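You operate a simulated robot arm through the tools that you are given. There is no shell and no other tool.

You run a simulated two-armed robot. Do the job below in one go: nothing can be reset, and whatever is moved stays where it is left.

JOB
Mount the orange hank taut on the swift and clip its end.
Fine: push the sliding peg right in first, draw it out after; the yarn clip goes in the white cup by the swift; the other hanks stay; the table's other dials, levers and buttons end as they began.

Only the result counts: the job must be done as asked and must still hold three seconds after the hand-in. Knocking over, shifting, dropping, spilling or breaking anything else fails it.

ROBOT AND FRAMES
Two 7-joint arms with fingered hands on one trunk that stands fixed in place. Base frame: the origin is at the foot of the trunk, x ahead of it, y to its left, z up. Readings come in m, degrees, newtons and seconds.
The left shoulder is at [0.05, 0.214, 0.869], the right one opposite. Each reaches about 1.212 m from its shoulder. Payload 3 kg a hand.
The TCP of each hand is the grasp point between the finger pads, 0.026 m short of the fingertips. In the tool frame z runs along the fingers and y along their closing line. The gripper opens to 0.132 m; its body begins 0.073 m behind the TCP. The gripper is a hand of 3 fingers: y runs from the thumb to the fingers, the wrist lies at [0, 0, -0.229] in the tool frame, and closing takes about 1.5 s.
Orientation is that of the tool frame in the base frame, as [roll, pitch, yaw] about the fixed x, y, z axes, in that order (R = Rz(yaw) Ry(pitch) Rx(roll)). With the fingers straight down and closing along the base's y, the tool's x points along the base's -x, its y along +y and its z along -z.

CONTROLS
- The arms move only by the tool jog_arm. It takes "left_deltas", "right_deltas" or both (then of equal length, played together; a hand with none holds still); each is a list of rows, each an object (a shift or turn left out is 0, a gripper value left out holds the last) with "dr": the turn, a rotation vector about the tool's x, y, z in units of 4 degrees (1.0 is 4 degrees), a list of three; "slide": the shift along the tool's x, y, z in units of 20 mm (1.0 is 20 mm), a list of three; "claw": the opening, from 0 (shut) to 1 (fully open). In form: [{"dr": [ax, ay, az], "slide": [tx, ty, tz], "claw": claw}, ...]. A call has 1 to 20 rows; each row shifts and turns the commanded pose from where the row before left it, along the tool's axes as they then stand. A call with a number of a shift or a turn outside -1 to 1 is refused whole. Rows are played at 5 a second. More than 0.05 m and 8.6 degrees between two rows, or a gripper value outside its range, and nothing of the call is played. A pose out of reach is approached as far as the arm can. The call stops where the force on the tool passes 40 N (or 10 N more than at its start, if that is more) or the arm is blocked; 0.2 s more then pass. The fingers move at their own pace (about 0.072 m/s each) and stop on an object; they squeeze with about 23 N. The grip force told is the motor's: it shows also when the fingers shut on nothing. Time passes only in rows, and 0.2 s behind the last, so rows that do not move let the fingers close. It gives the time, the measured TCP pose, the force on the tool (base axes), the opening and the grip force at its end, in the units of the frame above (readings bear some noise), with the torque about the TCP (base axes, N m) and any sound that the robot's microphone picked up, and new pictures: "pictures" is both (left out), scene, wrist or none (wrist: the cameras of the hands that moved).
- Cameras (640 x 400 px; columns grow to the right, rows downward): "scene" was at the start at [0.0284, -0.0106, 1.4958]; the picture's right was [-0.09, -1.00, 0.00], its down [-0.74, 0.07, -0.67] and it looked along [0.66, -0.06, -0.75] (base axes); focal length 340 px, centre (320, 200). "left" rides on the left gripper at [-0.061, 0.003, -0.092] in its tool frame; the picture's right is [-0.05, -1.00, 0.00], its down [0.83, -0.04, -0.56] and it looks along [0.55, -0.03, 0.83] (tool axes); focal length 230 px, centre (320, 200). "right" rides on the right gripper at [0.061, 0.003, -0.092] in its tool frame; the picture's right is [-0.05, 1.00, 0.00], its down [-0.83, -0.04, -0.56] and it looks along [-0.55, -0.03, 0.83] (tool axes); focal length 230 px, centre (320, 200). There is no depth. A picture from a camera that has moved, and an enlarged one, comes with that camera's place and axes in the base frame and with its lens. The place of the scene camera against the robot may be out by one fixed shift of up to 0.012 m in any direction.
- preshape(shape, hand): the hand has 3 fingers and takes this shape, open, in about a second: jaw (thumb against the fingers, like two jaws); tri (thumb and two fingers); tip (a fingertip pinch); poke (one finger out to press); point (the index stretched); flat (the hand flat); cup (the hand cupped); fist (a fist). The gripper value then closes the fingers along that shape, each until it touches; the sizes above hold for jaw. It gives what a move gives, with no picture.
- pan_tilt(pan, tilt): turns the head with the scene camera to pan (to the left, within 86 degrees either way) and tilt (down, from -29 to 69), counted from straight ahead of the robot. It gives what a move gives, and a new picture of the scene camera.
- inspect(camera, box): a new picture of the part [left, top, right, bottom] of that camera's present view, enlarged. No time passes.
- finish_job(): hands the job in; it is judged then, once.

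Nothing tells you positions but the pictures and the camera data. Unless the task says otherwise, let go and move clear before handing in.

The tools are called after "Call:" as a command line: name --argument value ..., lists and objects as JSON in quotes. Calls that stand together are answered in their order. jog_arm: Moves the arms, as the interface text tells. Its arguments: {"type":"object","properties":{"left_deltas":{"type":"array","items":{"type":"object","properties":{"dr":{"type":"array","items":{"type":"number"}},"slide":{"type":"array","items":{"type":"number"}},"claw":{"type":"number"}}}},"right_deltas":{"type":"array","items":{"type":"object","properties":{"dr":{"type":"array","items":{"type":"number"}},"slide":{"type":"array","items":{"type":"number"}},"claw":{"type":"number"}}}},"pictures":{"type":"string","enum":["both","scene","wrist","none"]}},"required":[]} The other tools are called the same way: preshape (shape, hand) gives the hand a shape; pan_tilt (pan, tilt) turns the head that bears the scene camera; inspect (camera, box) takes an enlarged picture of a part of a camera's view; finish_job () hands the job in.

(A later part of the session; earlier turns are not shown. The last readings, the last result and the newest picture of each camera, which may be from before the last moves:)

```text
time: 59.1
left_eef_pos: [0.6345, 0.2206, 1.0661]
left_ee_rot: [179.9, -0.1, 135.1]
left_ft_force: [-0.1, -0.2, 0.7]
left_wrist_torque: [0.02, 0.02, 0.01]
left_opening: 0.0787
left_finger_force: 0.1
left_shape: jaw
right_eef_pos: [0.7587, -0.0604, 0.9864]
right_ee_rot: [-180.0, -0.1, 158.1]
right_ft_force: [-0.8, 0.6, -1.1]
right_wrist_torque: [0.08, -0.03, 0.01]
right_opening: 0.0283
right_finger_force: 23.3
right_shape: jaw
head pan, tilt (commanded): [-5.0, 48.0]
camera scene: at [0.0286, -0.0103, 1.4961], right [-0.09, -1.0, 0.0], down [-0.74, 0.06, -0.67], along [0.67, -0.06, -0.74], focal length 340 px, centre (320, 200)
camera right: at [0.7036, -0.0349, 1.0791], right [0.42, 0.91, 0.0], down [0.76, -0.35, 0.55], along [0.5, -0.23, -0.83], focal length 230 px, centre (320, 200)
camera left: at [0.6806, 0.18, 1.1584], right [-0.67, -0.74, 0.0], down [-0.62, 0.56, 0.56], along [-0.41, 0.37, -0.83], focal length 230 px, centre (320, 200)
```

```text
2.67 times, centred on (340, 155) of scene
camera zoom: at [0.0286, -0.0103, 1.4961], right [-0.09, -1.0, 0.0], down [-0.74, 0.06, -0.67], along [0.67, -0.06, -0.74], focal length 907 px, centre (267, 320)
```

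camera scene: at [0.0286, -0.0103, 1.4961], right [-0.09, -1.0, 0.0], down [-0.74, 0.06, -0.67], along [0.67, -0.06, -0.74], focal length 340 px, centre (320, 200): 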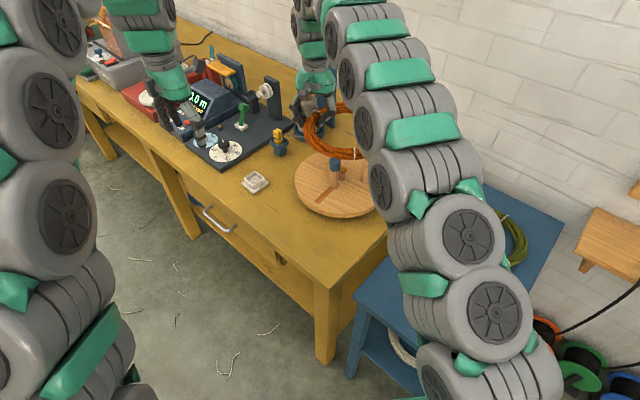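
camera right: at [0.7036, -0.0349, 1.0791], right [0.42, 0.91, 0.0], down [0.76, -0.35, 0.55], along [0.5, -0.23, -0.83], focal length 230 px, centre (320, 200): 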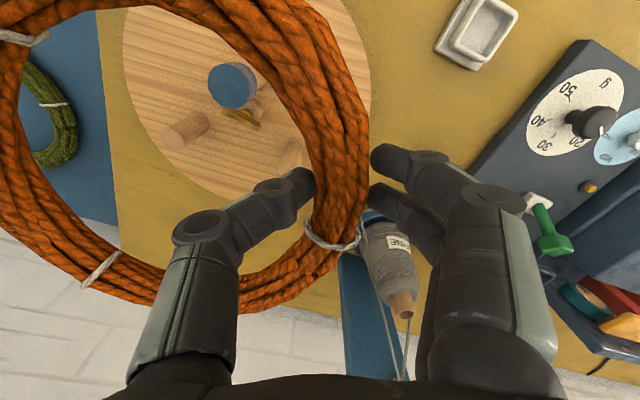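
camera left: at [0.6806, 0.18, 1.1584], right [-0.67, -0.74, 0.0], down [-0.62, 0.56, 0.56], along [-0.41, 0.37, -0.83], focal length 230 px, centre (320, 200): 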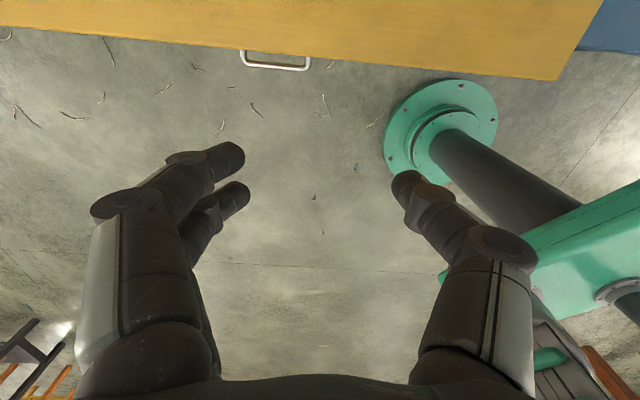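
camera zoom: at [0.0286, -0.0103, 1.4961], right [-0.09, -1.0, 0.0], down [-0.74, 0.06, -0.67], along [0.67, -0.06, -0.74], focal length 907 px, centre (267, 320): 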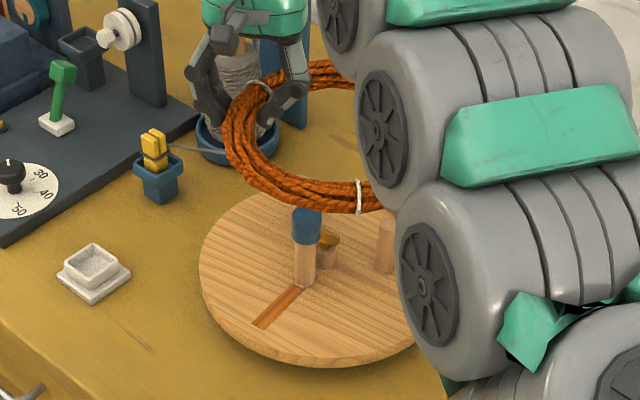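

The hank's centre now lies about (0.742, -0.150), a little far from the blue peg. I'll trim 5 mm toward it and lower partway, keeping the hank just above the cap.

Call:
jog_arm --right_deltas '[{"slide": [0.24, 0.06, 0], "claw": 0}, {"slide": [0, 0, 0.8]}, {"slide": [0, 0, 0.8]}, {"slide": [0, 0, 0.8]}, {}]'

Call:
inspect --camera "right" --box '[0, 0, 400, 320]'

Call:
inspect --camera "scene" --box '[230, 80, 450, 230]'

```text
time: 60.4
left_eef_pos: [0.635, 0.221, 1.0666]
left_ee_rot: [180.0, 0.1, 135.1]
left_ft_force: [-0.4, 0.0, -0.6]
left_wrist_torque: [0.0, -0.01, -0.01]
left_opening: 0.0787
left_finger_force: 0.0
left_shape: jaw
right_eef_pos: [0.7563, -0.0572, 0.9384]
right_ee_rot: [-179.9, -0.1, 158.1]
right_ft_force: [0.7, -0.5, -1.1]
right_wrist_torque: [0.12, -0.02, 0.0]
right_opening: 0.0286
right_finger_force: 23.2
right_shape: jaw
head pan, tilt (commanded): [-5.0, 48.0]
camera scene: at [0.0286, -0.0103, 1.4961], right [-0.09, -1.0, 0.0], down [-0.74, 0.06, -0.67], along [0.67, -0.06, -0.74], focal length 340 px, centre (320, 200)
camera right: at [0.7003, -0.0317, 1.0313], right [0.42, 0.91, 0.0], down [0.76, -0.35, 0.55], along [0.5, -0.23, -0.83], focal length 230 px, centre (320, 200)
```

scene: 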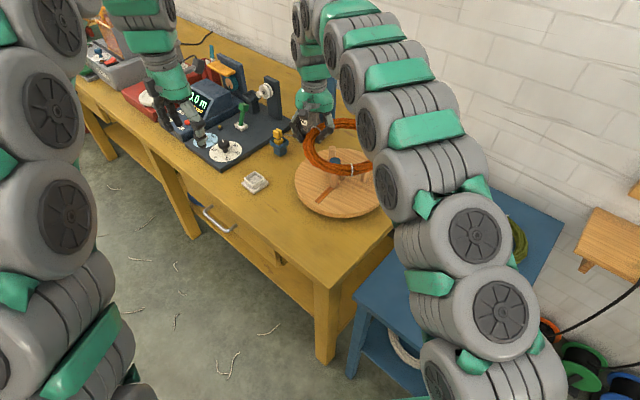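
right: 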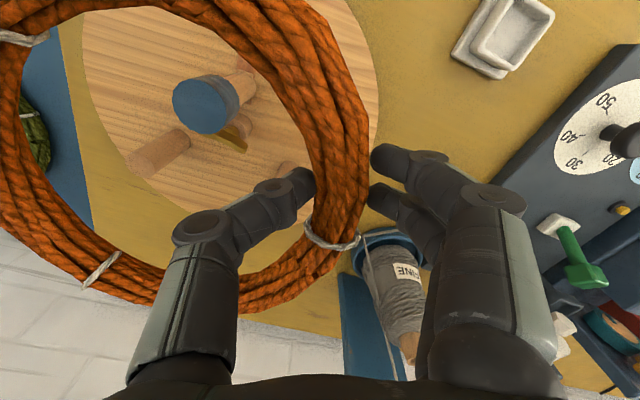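

```text
1.25 times, centred on (200, 160) of right
camera zoom: at [0.7003, -0.0317, 1.0313], right [0.42, 0.91, 0.0], down [0.76, -0.35, 0.55], along [0.5, -0.23, -0.83], focal length 288 px, centre (470, 250)
```

zoom: 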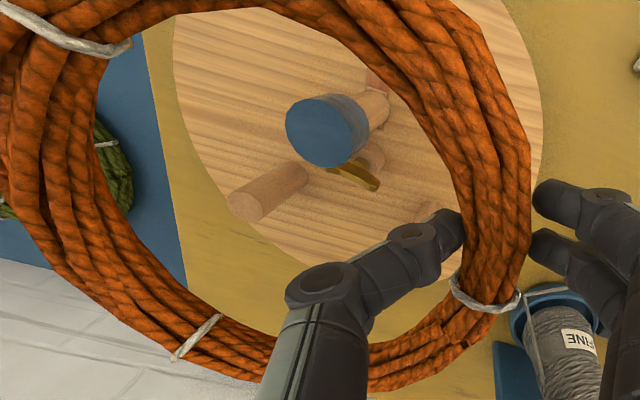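

```text
2.67 times, centred on (340, 155) of scene
camera zoom: at [0.0286, -0.0103, 1.4961], right [-0.09, -1.0, 0.0], down [-0.74, 0.06, -0.67], along [0.67, -0.06, -0.74], focal length 907 px, centre (267, 320)
```

zoom: 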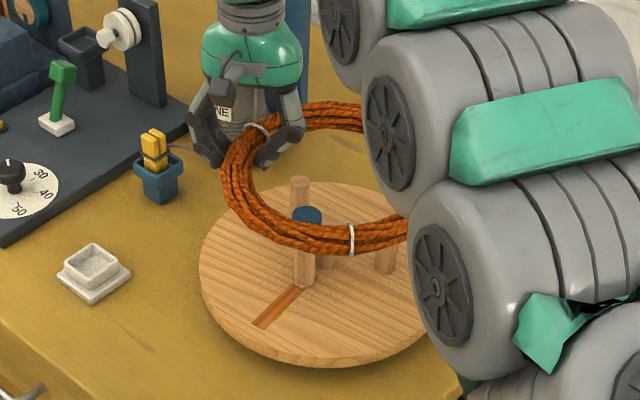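

The cap is inside the hank's opening but a bit close to its rim. I'll trim 7 mm toward the cap with a small extra turn, then lower around the cap.

Call:
jog_arm --right_deltas '[{"slide": [0.33, 0.12, 0], "claw": 0}, {"dr": [0, 0, 1], "slide": [-0.31, 0.07, 0]}, {"slide": [0, 0, 0.7]}, {"slide": [0, 0, 0.7]}, {"slide": [0, 0, 0.6]}, {}]'

Call:
inspect --camera "right" --box '[0, 0, 400, 320]'

Call:
inspect --camera "scene" --box '[230, 80, 450, 230]'

```text
time: 61.8
left_eef_pos: [0.635, 0.2214, 1.0665]
left_ee_rot: [180.0, 0.1, 135.1]
left_ft_force: [-0.4, -0.5, 0.3]
left_wrist_torque: [-0.04, 0.01, -0.02]
left_opening: 0.0787
left_finger_force: 0.0
left_shape: jaw
right_eef_pos: [0.7552, -0.0533, 0.8972]
right_ee_rot: [-180.0, -0.1, 154.1]
right_ft_force: [0.7, -0.1, -0.9]
right_wrist_torque: [0.09, -0.05, 0.02]
right_opening: 0.0282
right_finger_force: 22.9
right_shape: jaw
head pan, tilt (commanded): [-5.0, 48.0]
camera scene: at [0.0286, -0.0103, 1.4961], right [-0.09, -1.0, 0.0], down [-0.74, 0.06, -0.67], along [0.67, -0.06, -0.74], focal length 340 px, centre (320, 200)
camera right: at [0.7021, -0.0246, 0.9908], right [0.48, 0.88, 0.0], down [0.73, -0.4, 0.55], along [0.48, -0.27, -0.83], focal length 230 px, centre (320, 200)
```

scene: 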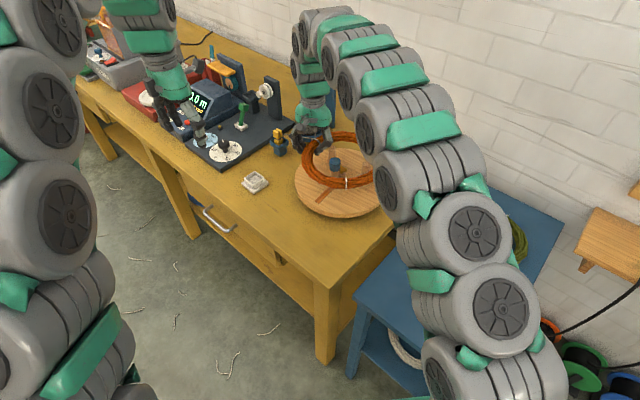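
right: 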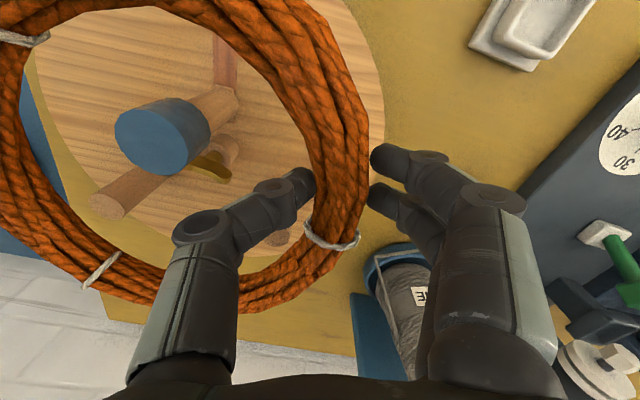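

```text
1.25 times, centred on (200, 160) of right
camera zoom: at [0.7021, -0.0246, 0.9908], right [0.48, 0.88, 0.0], down [0.73, -0.4, 0.55], along [0.48, -0.27, -0.83], focal length 288 px, centre (470, 250)
```

zoom: 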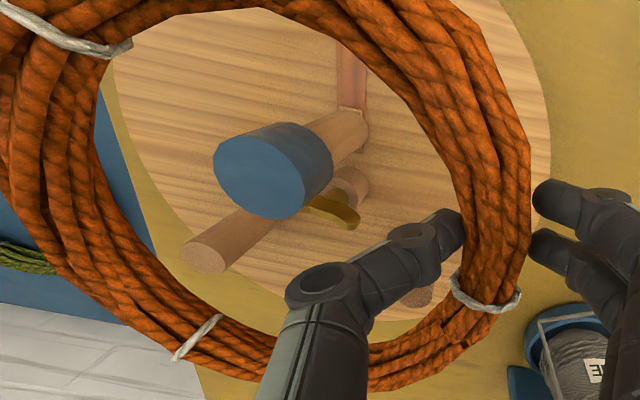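

```text
2.67 times, centred on (340, 155) of scene
camera zoom: at [0.0286, -0.0103, 1.4961], right [-0.09, -1.0, 0.0], down [-0.74, 0.06, -0.67], along [0.67, -0.06, -0.74], focal length 907 px, centre (267, 320)
```

zoom: 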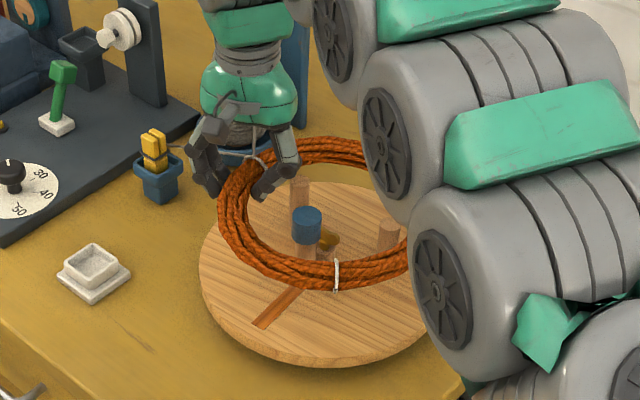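

The cap and both fixed pegs sit inside the hank's opening with about 1 cm to spare. I'll lower further over the fixed pegs.

Call:
jog_arm --right_deltas '[{"slide": [0, 0, 0.5], "claw": 0}, {"slide": [0, 0, 0.5]}, {"slide": [0, 0, 0.5]}, {"slide": [0, 0, 0.4]}, {}]'

Call:
inspect --camera "right" --box '[0, 0, 400, 320]'

Call:
inspect --camera "scene" --box '[230, 80, 450, 230]'

```text
time: 63.0
left_eef_pos: [0.635, 0.2218, 1.0648]
left_ee_rot: [-180.0, 0.0, 135.2]
left_ft_force: [-0.1, -0.3, -0.6]
left_wrist_torque: [0.01, -0.02, 0.02]
left_opening: 0.0791
left_finger_force: 0.1
left_shape: jaw
right_eef_pos: [0.7569, -0.0532, 0.8589]
right_ee_rot: [-179.9, -0.1, 154.1]
right_ft_force: [0.3, 0.3, -0.7]
right_wrist_torque: [0.06, -0.02, -0.02]
right_opening: 0.0285
right_finger_force: 23.1
right_shape: jaw
head pan, tilt (commanded): [-5.0, 48.0]
camera scene: at [0.0286, -0.0103, 1.4961], right [-0.09, -1.0, 0.0], down [-0.74, 0.06, -0.67], along [0.67, -0.06, -0.74], focal length 340 px, centre (320, 200)
camera right: at [0.7028, -0.0247, 0.9518], right [0.48, 0.88, 0.0], down [0.73, -0.4, 0.55], along [0.48, -0.27, -0.83], focal length 230 px, centre (320, 200)
```

scene: 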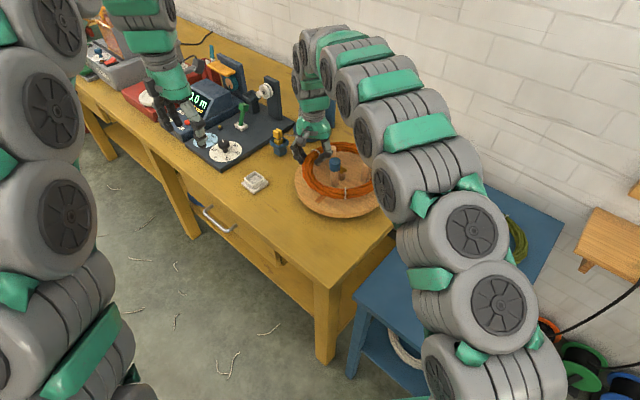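
right: 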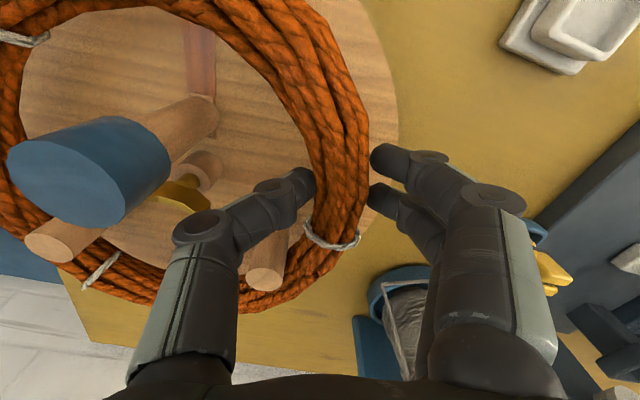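

```text
1.25 times, centred on (200, 160) of right
camera zoom: at [0.7028, -0.0247, 0.9518], right [0.48, 0.88, 0.0], down [0.73, -0.4, 0.55], along [0.48, -0.27, -0.83], focal length 288 px, centre (470, 250)
```

zoom: 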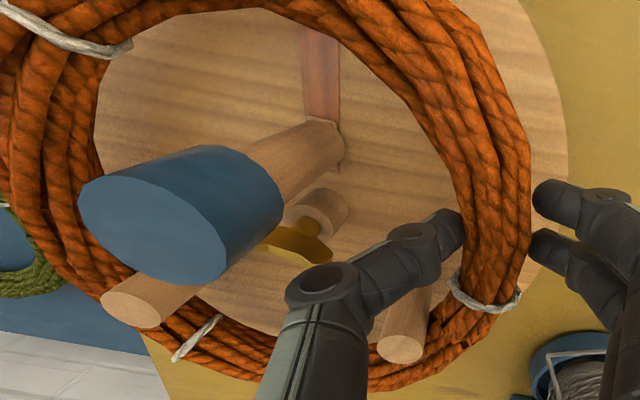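

```text
2.67 times, centred on (340, 155) of scene
camera zoom: at [0.0286, -0.0103, 1.4961], right [-0.09, -1.0, 0.0], down [-0.74, 0.06, -0.67], along [0.67, -0.06, -0.74], focal length 907 px, centre (267, 320)
```

zoom: 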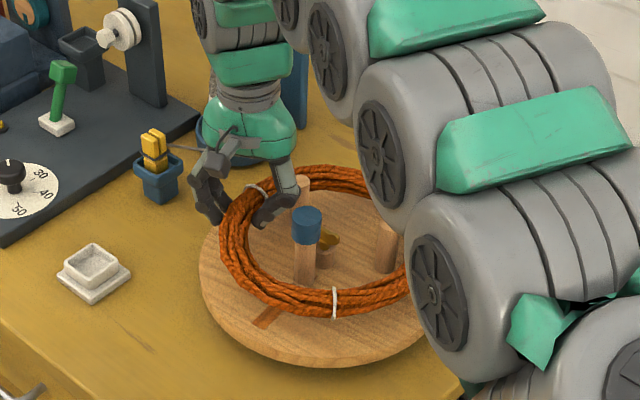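

The hank is now round all three pegs with no contact. I'll lower another 1.6 cm (keeping the palm above the cap) and then open slightly to let it settle on the disc.

Call:
jog_arm --right_deltas '[{"slide": [0, 0, 0.4], "claw": 0}, {"slide": [0, 0, 0.4]}, {}]'

Call:
inspect --camera "right" --box '[0, 0, 400, 320]'

Call:
inspect --camera "scene" --box '[260, 120, 400, 220]'

```text
time: 63.8
left_eef_pos: [0.6348, 0.2211, 1.0644]
left_ee_rot: [-180.0, 0.0, 135.0]
left_ft_force: [-0.5, -1.0, 0.5]
left_wrist_torque: [0.0, 0.0, 0.0]
left_opening: 0.0785
left_finger_force: 0.0
left_shape: jaw
right_eef_pos: [0.7566, -0.0521, 0.8428]
right_ee_rot: [-179.9, -0.1, 154.1]
right_ft_force: [0.3, 0.0, -0.4]
right_wrist_torque: [0.09, -0.02, -0.01]
right_opening: 0.0283
right_finger_force: 23.0
right_shape: jaw
head pan, tilt (commanded): [-5.0, 48.0]
camera scene: at [0.0286, -0.0103, 1.4961], right [-0.09, -1.0, 0.0], down [-0.74, 0.06, -0.67], along [0.67, -0.06, -0.74], focal length 340 px, centre (320, 200)
camera right: at [0.703, -0.024, 0.936], right [0.48, 0.88, 0.0], down [0.73, -0.4, 0.55], along [0.48, -0.27, -0.83], focal length 230 px, centre (320, 200)
```

scene: 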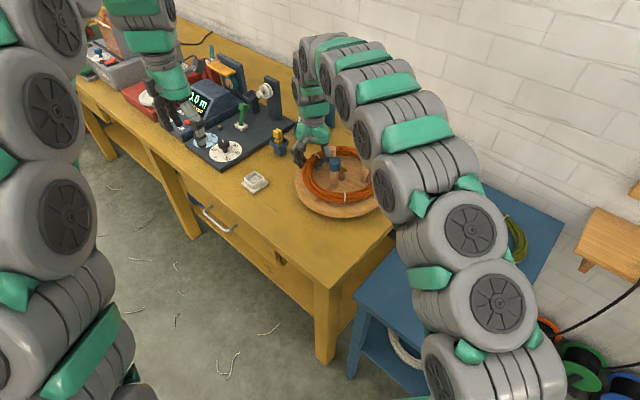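
right: 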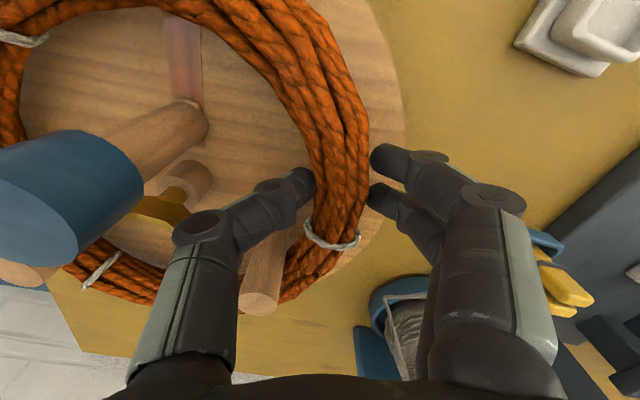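

```text
1.25 times, centred on (200, 160) of right
camera zoom: at [0.703, -0.024, 0.936], right [0.48, 0.88, 0.0], down [0.73, -0.4, 0.55], along [0.48, -0.27, -0.83], focal length 288 px, centre (470, 250)
```

zoom: 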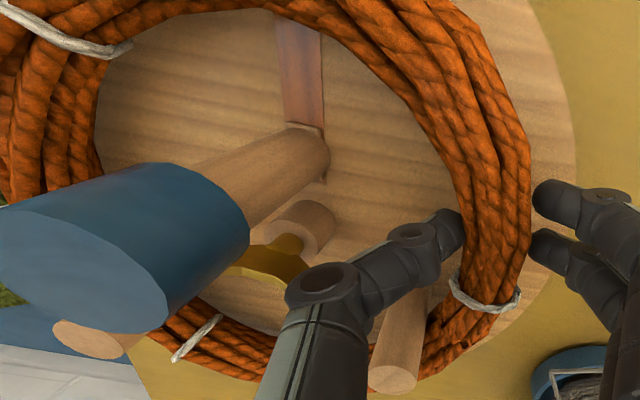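

```text
4.00 times, centred on (330, 170) of scene
camera zoom: at [0.0286, -0.0103, 1.4961], right [-0.09, -1.0, 0.0], down [-0.74, 0.06, -0.67], along [0.67, -0.06, -0.74], focal length 1361 px, centre (280, 320)
```

zoom: 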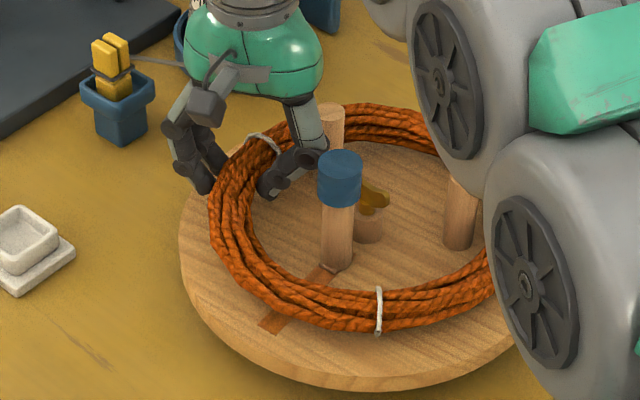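

The hank is about 1 cm above the disc and well clear of everything. I'll open just a little so it settles.

Call:
jog_arm --right_deltas '[{"claw": 0.26}, {"claw": 0.3}, {"claw": 0.34}, {"claw": 0.34}, {"claw": 0.34}]'

Call:
inspect --camera "right" --box '[0, 0, 400, 320]'

Call:
inspect --camera "scene" --box '[260, 120, 400, 220]'

```text
time: 65.0
left_eef_pos: [0.6364, 0.2204, 1.0656]
left_ee_rot: [-180.0, 0.0, 135.1]
left_ft_force: [-0.7, 0.0, -0.1]
left_wrist_torque: [0.03, -0.02, 0.01]
left_opening: 0.0789
left_finger_force: 0.1
left_shape: jaw
right_eef_pos: [0.7561, -0.053, 0.8441]
right_ee_rot: [-179.9, -0.2, 154.1]
right_ft_force: [-0.2, 1.2, 0.0]
right_wrist_torque: [0.02, 0.01, 0.03]
right_opening: 0.0444
right_finger_force: 0.1
right_shape: jaw
head pan, tilt (commanded): [-5.0, 48.0]
camera scene: at [0.0286, -0.0103, 1.4961], right [-0.09, -1.0, 0.0], down [-0.74, 0.06, -0.67], along [0.67, -0.06, -0.74], focal length 340 px, centre (320, 200)
camera right: at [0.7028, -0.024, 0.9359], right [0.48, 0.88, 0.0], down [0.73, -0.4, 0.55], along [0.48, -0.27, -0.83], focal length 230 px, centre (320, 200)
```

scene: 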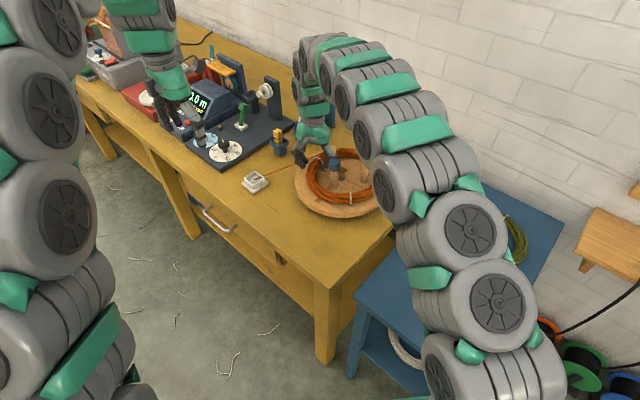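
right: 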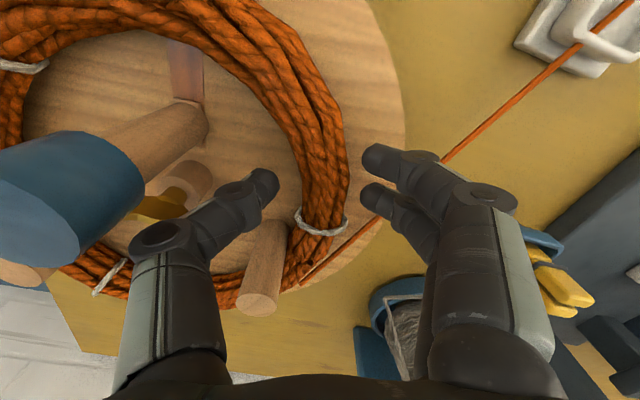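

```text
1.25 times, centred on (200, 160) of right
camera zoom: at [0.7028, -0.024, 0.9359], right [0.48, 0.88, 0.0], down [0.73, -0.4, 0.55], along [0.48, -0.27, -0.83], focal length 288 px, centre (470, 250)
```

zoom: 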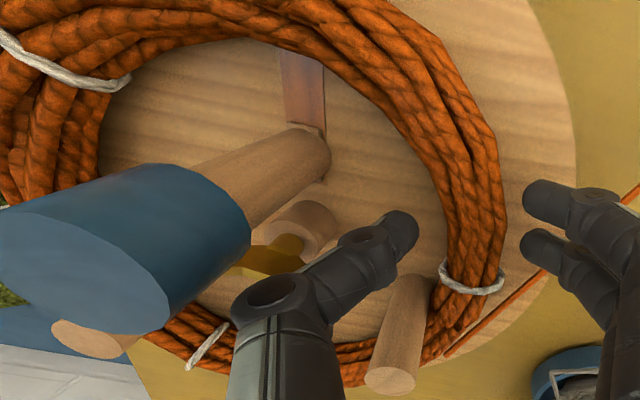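

```text
4.00 times, centred on (330, 170) of scene
camera zoom: at [0.0286, -0.0103, 1.4961], right [-0.09, -1.0, 0.0], down [-0.74, 0.06, -0.67], along [0.67, -0.06, -0.74], focal length 1361 px, centre (280, 320)
```

zoom: 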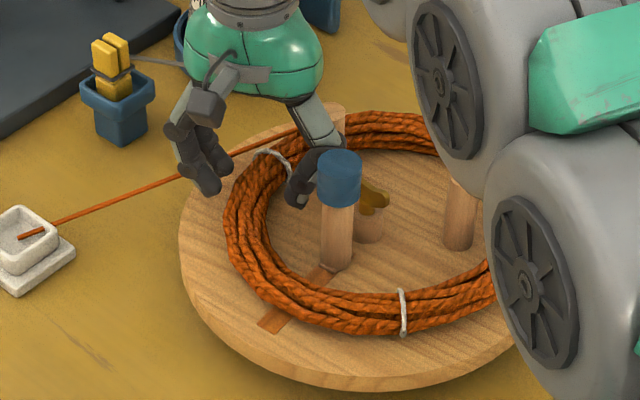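

The hank settled on the disc, and an orange yarn end appeared running to the white cup — that's where the clip must go. I'll lift the right hand straight up and out of the way.

Call:
jog_arm --right_deltas '[{"slide": [0, 0, -0.4], "claw": 0.34}, {"slide": [0, 0, -0.5]}, {"slide": [0, 0, -0.6]}, {"slide": [0, 0, -1]}, {"slide": [0, 0, -1]}, {"slide": [0, 0, -1]}, {"slide": [0, 0, -1]}]'

Call:
inspect --camera "scene" --box '[230, 80, 450, 230]'

```text
time: 66.5
left_eef_pos: [0.6355, 0.2221, 1.0659]
left_ee_rot: [180.0, 0.0, 135.1]
left_ft_force: [-0.3, 0.1, -0.1]
left_wrist_torque: [-0.01, -0.01, 0.02]
left_opening: 0.0787
left_finger_force: 0.1
left_shape: jaw
right_eef_pos: [0.7557, -0.0547, 0.9548]
right_ee_rot: [-179.8, -0.1, 154.1]
right_ft_force: [0.1, -0.7, -0.4]
right_wrist_torque: [-0.05, 0.01, 0.01]
right_opening: 0.0446
right_finger_force: 0.1
right_shape: jaw
head pan, tilt (commanded): [-5.0, 48.0]
camera scene: at [0.0286, -0.0103, 1.4961], right [-0.09, -1.0, 0.0], down [-0.74, 0.06, -0.67], along [0.67, -0.06, -0.74], focal length 340 px, centre (320, 200)
camera right: at [0.7025, -0.0252, 1.0477], right [0.48, 0.88, 0.0], down [0.73, -0.4, 0.55], along [0.48, -0.27, -0.83], focal length 230 px, centre (320, 200)
```

scene: 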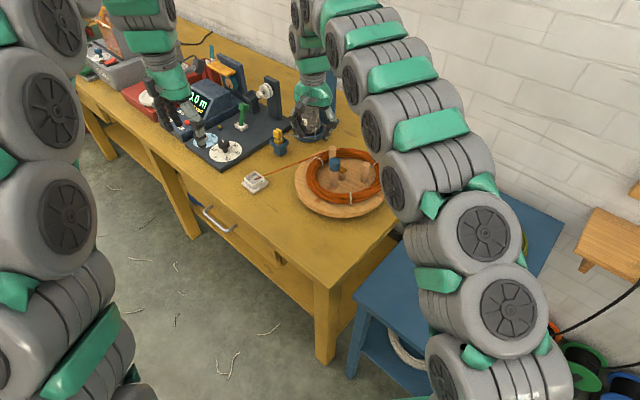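
right: 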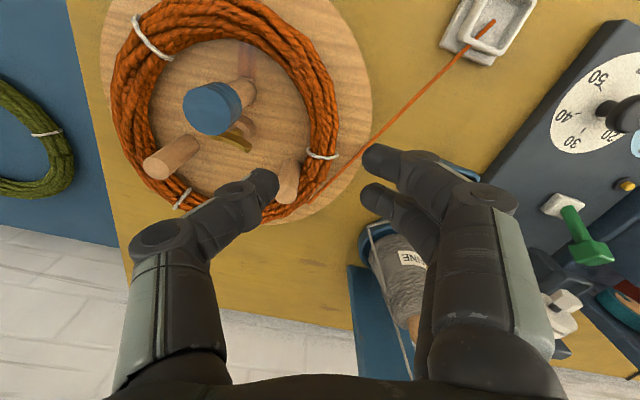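

```text
2.67 times, centred on (340, 155) of scene
camera zoom: at [0.0286, -0.0103, 1.4961], right [-0.09, -1.0, 0.0], down [-0.74, 0.06, -0.67], along [0.67, -0.06, -0.74], focal length 907 px, centre (267, 320)
```

zoom: 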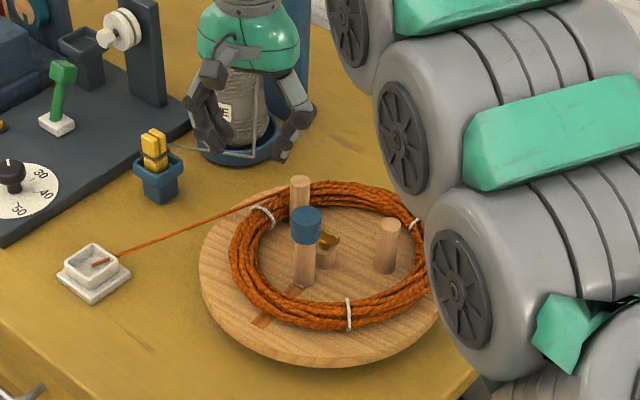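

The hank lies round the three pegs. Now I'll withdraw the right hand and bring the left back over the blue cap at about (0.698, -0.099).

Call:
jog_arm --right_deltas '[{"slide": [0, 0, -1], "claw": 0.34}, {"slide": [0.25, -0.99, -0.1]}, {"slide": [0.25, -0.99, -0.1]}, {"slide": [0.25, -0.99, -0.1]}, {"slide": [0.25, -0.99, -0.1]}, {"slide": [0.25, -0.99, -0.1]}, {"slide": [0.25, -0.99, -0.1]}, {"slide": [0.25, -0.99, -0.1]}, {"slide": [0.25, -0.99, -0.1]}, {"slide": [0.25, -0.99, -0.1]}, {"slide": [0.25, -0.99, -0.1]}, {"slide": [0.25, -0.99, -0.1]}, {"slide": [0.25, -0.99, -0.1]}, {"slide": [0.25, -0.99, -0.1]}, {"slide": [0.25, -0.99, -0.1]}, {"slide": [0.25, -0.99, -0.1]}, {"slide": [0.25, -0.99, -0.1]}, {"slide": [0.25, -0.99, -0.1]}, {"slide": [0.25, -0.99, -0.1]}, {"slide": [0.25, -0.99, -0.1]}]' --left_deltas '[{}, {}, {}, {}, {}, {}, {"slide": [-0.971, -0.655, 0.29]}, {"slide": [-0.971, -0.655, 0.29]}, {"slide": [-0.971, -0.655, 0.29]}, {"slide": [-0.971, -0.655, 0.29]}, {"slide": [-0.971, -0.655, 0.29]}, {"slide": [-0.971, -0.655, 0.29]}, {"slide": [-0.971, -0.655, 0.29]}, {"slide": [-0.971, -0.655, 0.29]}, {"slide": [-0.971, -0.655, 0.29]}, {"slide": [-0.971, -0.655, 0.29]}, {"slide": [-0.971, -0.655, 0.29]}, {"slide": [-0.971, -0.655, 0.29]}, {"slide": [-0.971, -0.655, 0.29]}, {"slide": [-0.971, -0.655, 0.29]}]'

Call:
inspect --camera "left" --box '[140, 0, 500, 225]'

```text
time: 70.8
left_eef_pos: [0.6998, -0.1012, 0.9843]
left_ee_rot: [-179.9, 0.0, 135.1]
left_ft_force: [0.0, 0.6, -0.5]
left_wrist_torque: [-0.02, 0.03, -0.02]
left_opening: 0.0787
left_finger_force: 0.0
left_shape: jaw
right_eef_pos: [0.5054, -0.3499, 1.0139]
right_ee_rot: [-179.9, 0.0, 154.0]
right_ft_force: [-0.4, 0.2, 0.5]
right_wrist_torque: [0.0, -0.01, 0.02]
right_opening: 0.0446
right_finger_force: 0.1
right_shape: jaw
head pan, tilt (commanded): [-5.0, 48.0]
camera scene: at [0.0286, -0.0102, 1.4961], right [-0.09, -1.0, 0.0], down [-0.74, 0.06, -0.67], along [0.67, -0.06, -0.74], focal length 340 px, centre (320, 200)
camera right: at [0.4524, -0.3208, 1.1064], right [0.48, 0.88, 0.0], down [0.73, -0.4, 0.55], along [0.48, -0.27, -0.83], focal length 230 px, centre (320, 200)
camera left: at [0.7447, -0.1427, 1.0783], right [-0.67, -0.74, 0.0], down [-0.62, 0.56, 0.55], along [-0.41, 0.37, -0.83], focal length 230 px, centre (320, 200)
```

scene: 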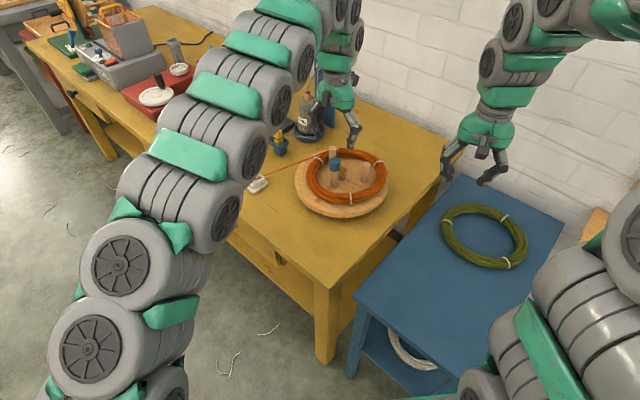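
right: 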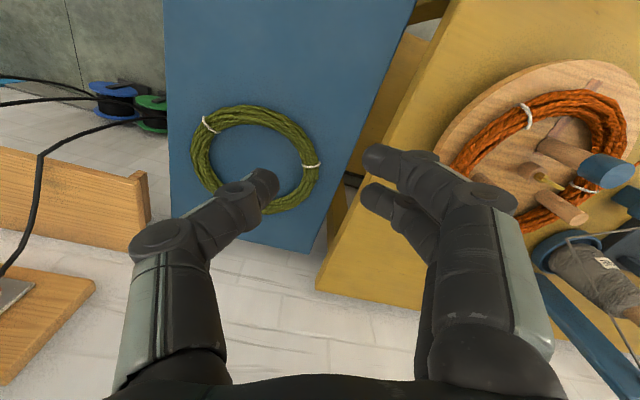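
left: 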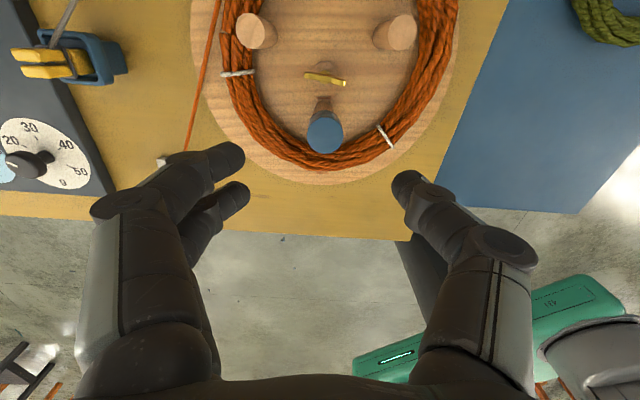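

```text
1.78 times, centred on (320, 112) of left
camera zoom: at [0.7447, -0.1427, 1.0783], right [-0.67, -0.74, 0.0], down [-0.62, 0.56, 0.55], along [-0.41, 0.37, -0.83], focal length 409 px, centre (320, 356)
```

zoom: 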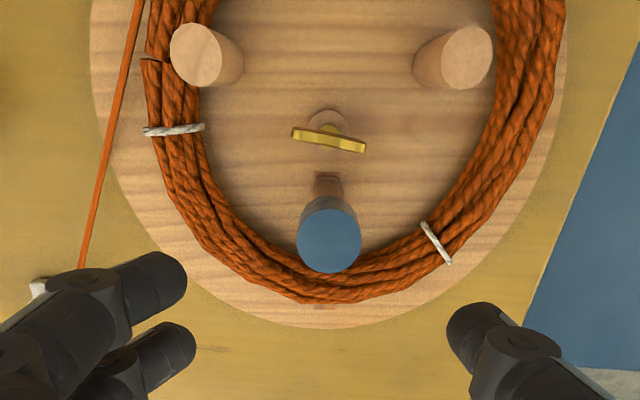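

The cap is right below. I'll lower the left hand round it and close.

Call:
jog_arm --left_deltas '[{"slide": [-0.23, -0.24, 0.8], "claw": 0.6}, {"slide": [0, 0, 1]}, {"slide": [0, 0, 1]}, {"slide": [0, 0, 1]}, {"slide": [0, 0, 1]}, {"slide": [0, 0, 0.1]}, {"claw": 0}, {"claw": 0}, {"claw": 0}, {"claw": 0}, {"claw": 0}, {"claw": 0}]' --pictures "wrist"

```text
time: 73.3
left_eef_pos: [0.6993, -0.1066, 0.887]
left_ee_rot: [180.0, 0.0, 135.2]
left_ft_force: [1.1, -1.1, -4.3]
left_wrist_torque: [-0.03, -0.01, 0.01]
left_opening: 0.0209
left_finger_force: 23.0
left_shape: jaw
right_eef_pos: [0.5053, -0.3515, 1.0126]
right_ee_rot: [-179.9, -0.1, 154.2]
right_ft_force: [0.2, 0.5, 0.5]
right_wrist_torque: [0.01, -0.01, -0.01]
right_opening: 0.0447
right_finger_force: 0.1
right_shape: jaw
head pan, tilt (commanded): [-5.0, 48.0]
camera left: at [0.7433, -0.1489, 0.979], right [-0.67, -0.74, 0.0], down [-0.62, 0.56, 0.56], along [-0.41, 0.37, -0.83], focal length 230 px, centre (320, 200)
```

left: 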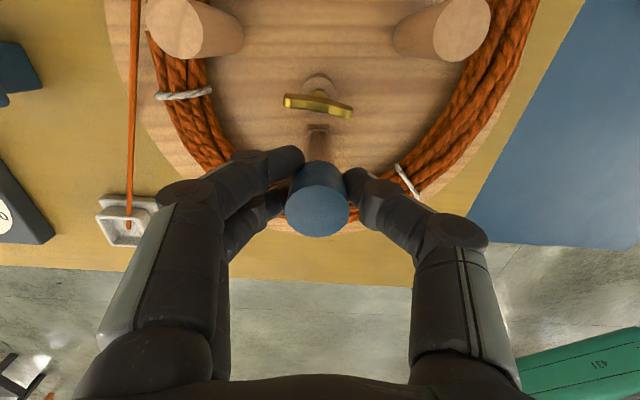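

Gripped under the cap. Now I'll draw the peg outward along the slot.

Call:
jog_arm --left_deltas '[{"slide": [0.3, 0, 0], "claw": 0}, {"slide": [0.4, 0, 0]}, {"slide": [0.4, 0, 0]}, {"slide": [0.4, 0, 0]}]' --pictures "wrist"

```text
time: 74.3
left_eef_pos: [0.6765, -0.0869, 0.887]
left_ee_rot: [-179.9, 0.0, 135.1]
left_ft_force: [1.4, -2.9, -8.8]
left_wrist_torque: [-0.07, -0.05, -0.01]
left_opening: 0.0207
left_finger_force: 23.3
left_shape: jaw
right_eef_pos: [0.5059, -0.3504, 1.014]
right_ee_rot: [-179.7, -0.1, 154.2]
right_ft_force: [-0.1, -0.2, -0.3]
right_wrist_torque: [-0.05, 0.0, 0.01]
right_opening: 0.0448
right_finger_force: 0.0
right_shape: jaw
head pan, tilt (commanded): [-5.0, 48.0]
camera left: at [0.7219, -0.1285, 0.9795], right [-0.67, -0.74, 0.0], down [-0.62, 0.56, 0.55], along [-0.41, 0.37, -0.83], focal length 230 px, centre (320, 200)
```

left: 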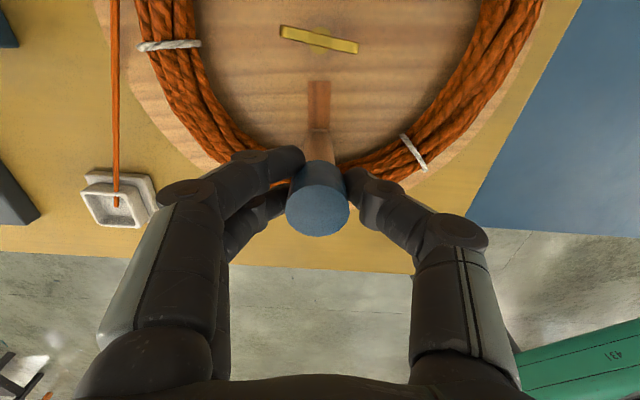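

The peg slides well. I'll continue in smaller steps until it draws the hank tight.

Call:
jog_arm --left_deltas '[{"slide": [0.2, 0, 0], "claw": 0}, {"slide": [0.2, 0, 0]}, {"slide": [0.2, 0, 0]}, {"slide": [0.2, 0, 0]}]' --pictures "wrist"

```text
time: 75.3
left_eef_pos: [0.6656, -0.0732, 0.8874]
left_ee_rot: [180.0, -0.2, 135.0]
left_ft_force: [2.6, -4.2, -11.2]
left_wrist_torque: [-0.06, -0.08, -0.06]
left_opening: 0.0204
left_finger_force: 23.1
left_shape: jaw
right_eef_pos: [0.5064, -0.3494, 1.0136]
right_ee_rot: [-180.0, -0.1, 154.1]
right_ft_force: [0.1, -1.2, 0.3]
right_wrist_torque: [0.03, 0.0, -0.06]
right_opening: 0.0445
right_finger_force: 0.0
right_shape: jaw
head pan, tilt (commanded): [-5.0, 48.0]
camera left: at [0.7106, -0.1165, 0.9796], right [-0.67, -0.74, 0.0], down [-0.62, 0.55, 0.56], along [-0.41, 0.37, -0.83], focal length 230 px, centre (320, 200)
```

left: 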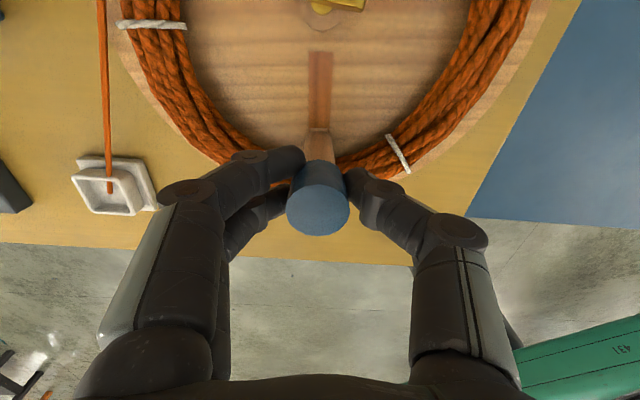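

Call:
jog_arm --left_deltas '[{"slide": [0.15, 0, 0], "claw": 0}, {"slide": [0.15, 0, 0]}, {"slide": [0.15, 0, 0]}]'

Call:
inspect --camera "scene" --box '[260, 120, 400, 220]'

```text
time: 76.0
left_eef_pos: [0.6647, -0.0738, 0.8867]
left_ee_rot: [-179.9, 0.6, 135.1]
left_ft_force: [15.7, -16.0, -11.5]
left_wrist_torque: [-0.23, -0.31, -0.06]
left_opening: 0.0194
left_finger_force: 23.1
left_shape: jaw
right_eef_pos: [0.5064, -0.3511, 1.0144]
right_ee_rot: [-179.9, -0.1, 154.1]
right_ft_force: [-0.1, -0.2, -0.3]
right_wrist_torque: [-0.03, -0.01, 0.0]
right_opening: 0.0446
right_finger_force: 0.1
right_shape: jaw
head pan, tilt (commanded): [-5.0, 48.0]
stopped in row 3 (left hand): the force on the tool passed its limit at 42 N (the readings are from after the stop); the commanded pose is now the measured one
camera scene: at [0.0289, -0.0105, 1.4961], right [-0.09, -1.0, 0.0], down [-0.74, 0.07, -0.67], along [0.67, -0.06, -0.74], focal length 340 px, centre (320, 200)
camera left: at [0.7077, -0.1149, 0.9812], right [-0.67, -0.74, 0.0], down [-0.62, 0.56, 0.55], along [-0.41, 0.37, -0.84], focal length 230 px, centre (320, 200)
```

scene: 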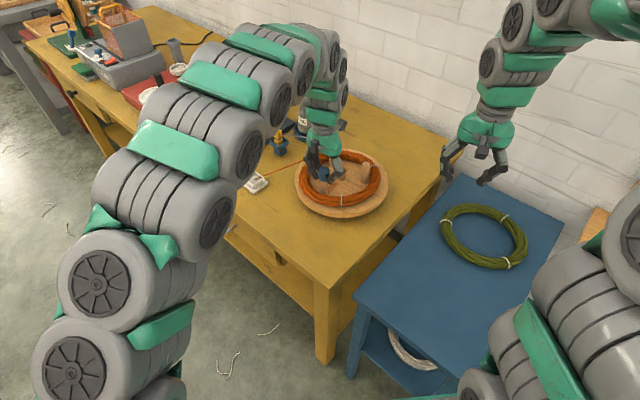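
left: 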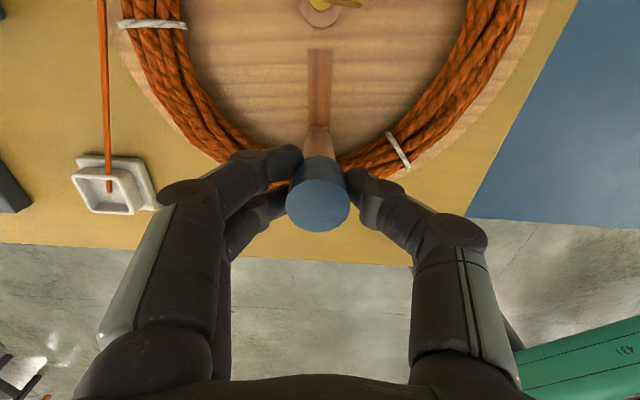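

```text
4.00 times, centred on (330, 170) of scene
camera zoom: at [0.0289, -0.0105, 1.4961], right [-0.09, -1.0, 0.0], down [-0.74, 0.07, -0.67], along [0.67, -0.06, -0.74], focal length 1361 px, centre (280, 320)
```

zoom: 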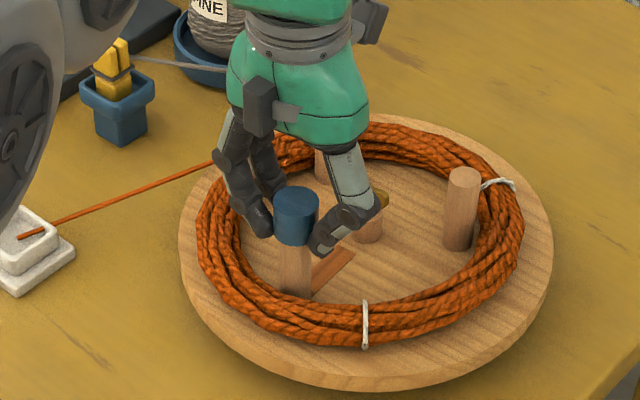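

The pull stopped at 42 N: the hank is drawn tight against all three pegs. I'll let go, lift and check that it stays.

Call:
jog_arm --left_deltas '[{"claw": 0.4}, {"claw": 0.6}, {"claw": 0.6}, {"claw": 0.6}, {"claw": 0.6}, {"slide": [0, 0, -0.5]}, {"slide": [0, 0, -1]}, {"slide": [0, 0, -1]}, {"slide": [0, 0, -1]}, {"slide": [0, 0, -1]}, {"slide": [0, 0, -0.5]}]'

Call:
inspect --camera "left" --box '[100, 0, 500, 250]'

Call:
inspect --camera "scene" --box '[260, 120, 400, 220]'

```text
time: 78.4
left_eef_pos: [0.6611, -0.0719, 0.9881]
left_ee_rot: [179.9, 0.4, 135.1]
left_ft_force: [0.0, -0.2, 0.5]
left_wrist_torque: [0.0, 0.02, -0.01]
left_opening: 0.0789
left_finger_force: 0.1
left_shape: jaw
right_eef_pos: [0.5065, -0.3489, 1.0142]
right_ee_rot: [-179.9, -0.1, 154.2]
right_ft_force: [-0.2, 0.3, -0.2]
right_wrist_torque: [-0.02, 0.02, 0.0]
right_opening: 0.0444
right_finger_force: 0.0
right_shape: jaw
head pan, tilt (commanded): [-5.0, 48.0]
camera scene: at [0.0286, -0.0103, 1.4961], right [-0.09, -1.0, 0.0], down [-0.74, 0.06, -0.67], along [0.67, -0.06, -0.74], focal length 340 px, centre (320, 200)
camera left: at [0.7061, -0.1134, 1.0819], right [-0.67, -0.74, 0.0], down [-0.62, 0.56, 0.55], along [-0.41, 0.37, -0.84], focal length 230 px, centre (320, 200)
```

scene: 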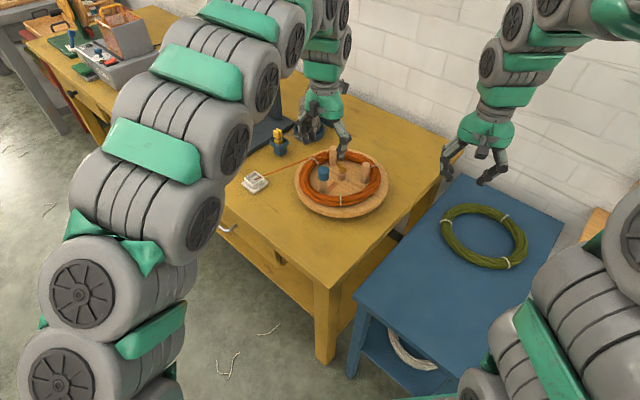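
left: 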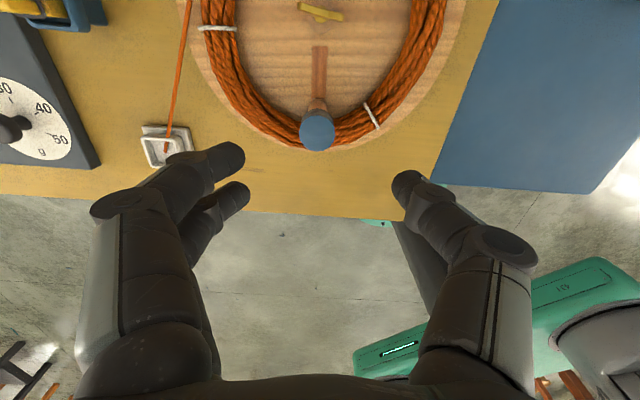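

```text
1.60 times, centred on (300, 125) of left
camera zoom: at [0.7061, -0.1134, 1.0819], right [-0.67, -0.74, 0.0], down [-0.62, 0.56, 0.55], along [-0.41, 0.37, -0.84], focal length 368 px, centre (352, 320)
```

zoom: 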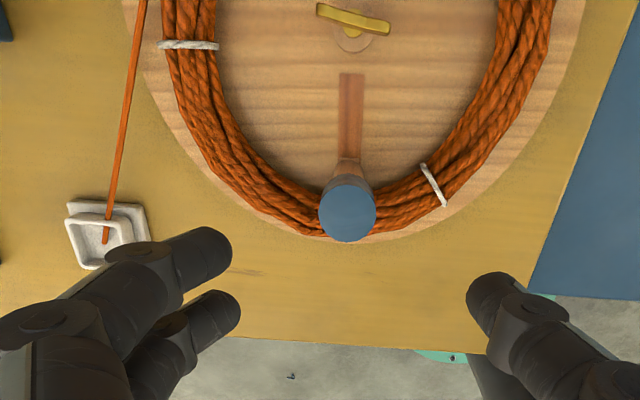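

```text
4.00 times, centred on (330, 170) of scene
camera zoom: at [0.0286, -0.0103, 1.4961], right [-0.09, -1.0, 0.0], down [-0.74, 0.06, -0.67], along [0.67, -0.06, -0.74], focal length 1361 px, centre (280, 320)
```

zoom: 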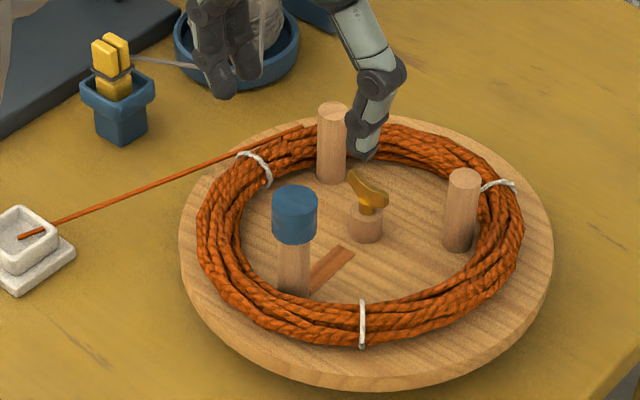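

The hank is taut and stays put. Next is the yellow clip in the blue holder; I'll look closely at it and at the white cup from this pose.

Call:
inspect --camera "left" --box '[0, 0, 220, 180]'

Call:
inspect --camera "scene" --box '[235, 110, 315, 200]'

```text
2.22 times, centred on (110, 90) of left
camera zoom: at [0.7061, -0.1134, 1.0819], right [-0.67, -0.74, 0.0], down [-0.62, 0.56, 0.55], along [-0.41, 0.37, -0.84], focal length 511 px, centre (787, 444)
```

zoom: 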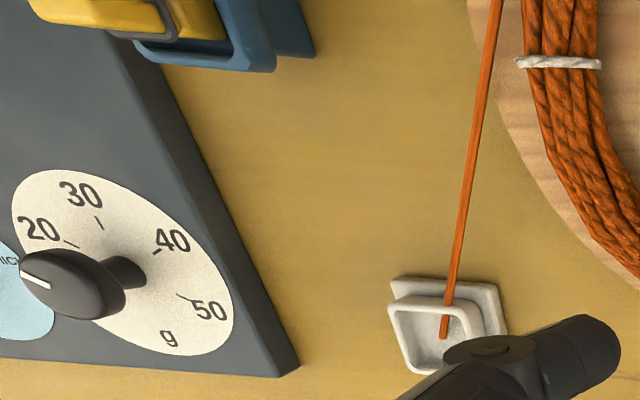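

```text
4.44 times, centred on (275, 155) of scene
camera zoom: at [0.0286, -0.0103, 1.4961], right [-0.09, -1.0, 0.0], down [-0.74, 0.06, -0.67], along [0.67, -0.06, -0.74], focal length 1512 px, centre (520, 400)
```

zoom: 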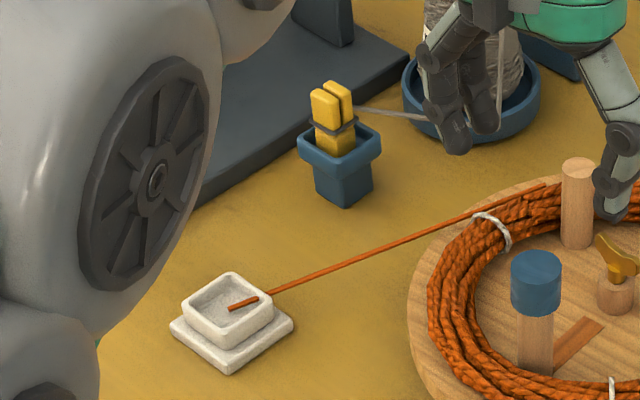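

The clip's top is near (0.883, 0.045, 0.866) and the white cup near (0.760, 0.115). To reach it I'll tilt the left hand 30° forward and move toward it, camera looking straight down.

Call:
jog_arm --left_deltas '[{"dr": [0, -0.94, 0]}, {"dr": [0, -0.94, 0]}, {"dr": [0, -0.94, 0]}, {"dr": [0, -0.94, 0]}, {"dr": [0, -0.94, 0]}, {"dr": [0, -0.94, 0]}, {"dr": [0, -0.94, 0]}, {"dr": [0, -0.94, 0]}, {"slide": [0.02, 0.99, 0]}, {"slide": [0.02, 0.99, 0]}, {"slide": [0.02, 0.99, 0]}, {"slide": [0.02, 0.99, 0]}, {"slide": [0.02, 0.99, 0]}, {"slide": [0.02, 0.99, 0]}, {"slide": [0.02, 0.99, 0]}, {"slide": [0.02, 0.99, 0]}, {"slide": [0.02, 0.99, 0]}]'

```text
time: 82.0
left_eef_pos: [0.7865, 0.0577, 0.9872]
left_ee_rot: [179.9, 30.6, 135.0]
left_ft_force: [0.2, 0.0, 0.0]
left_wrist_torque: [0.02, -0.02, 0.0]
left_opening: 0.0788
left_finger_force: 0.0
left_shape: jaw
right_eef_pos: [0.5065, -0.3497, 1.0145]
right_ee_rot: [-179.9, -0.1, 154.1]
right_ft_force: [0.5, 0.0, 0.8]
right_wrist_torque: [0.01, 0.01, -0.02]
right_opening: 0.0446
right_finger_force: 0.0
right_shape: jaw
head pan, tilt (commanded): [-5.0, 48.0]
camera scene: at [0.0286, -0.0103, 1.4961], right [-0.09, -1.0, 0.0], down [-0.74, 0.06, -0.67], along [0.67, -0.06, -0.74], focal length 340 px, centre (320, 200)
camera left: at [0.792, 0.0549, 1.099], right [-0.67, -0.74, 0.02], down [-0.74, 0.67, 0.06], along [-0.06, 0.02, -1.0], focal length 230 px, centre (320, 200)
```

scene: 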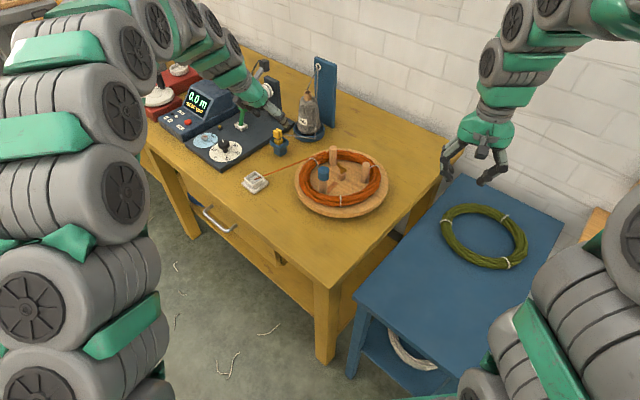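
left: 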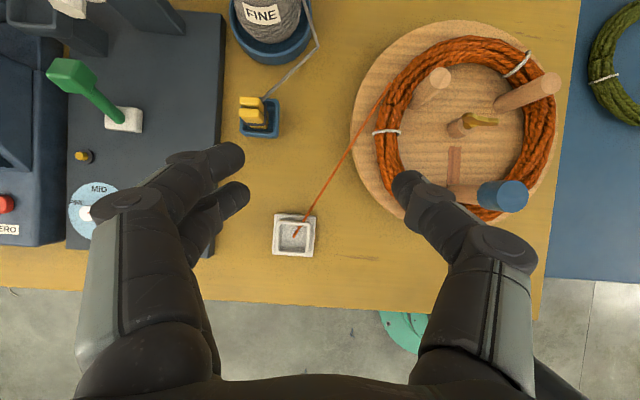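

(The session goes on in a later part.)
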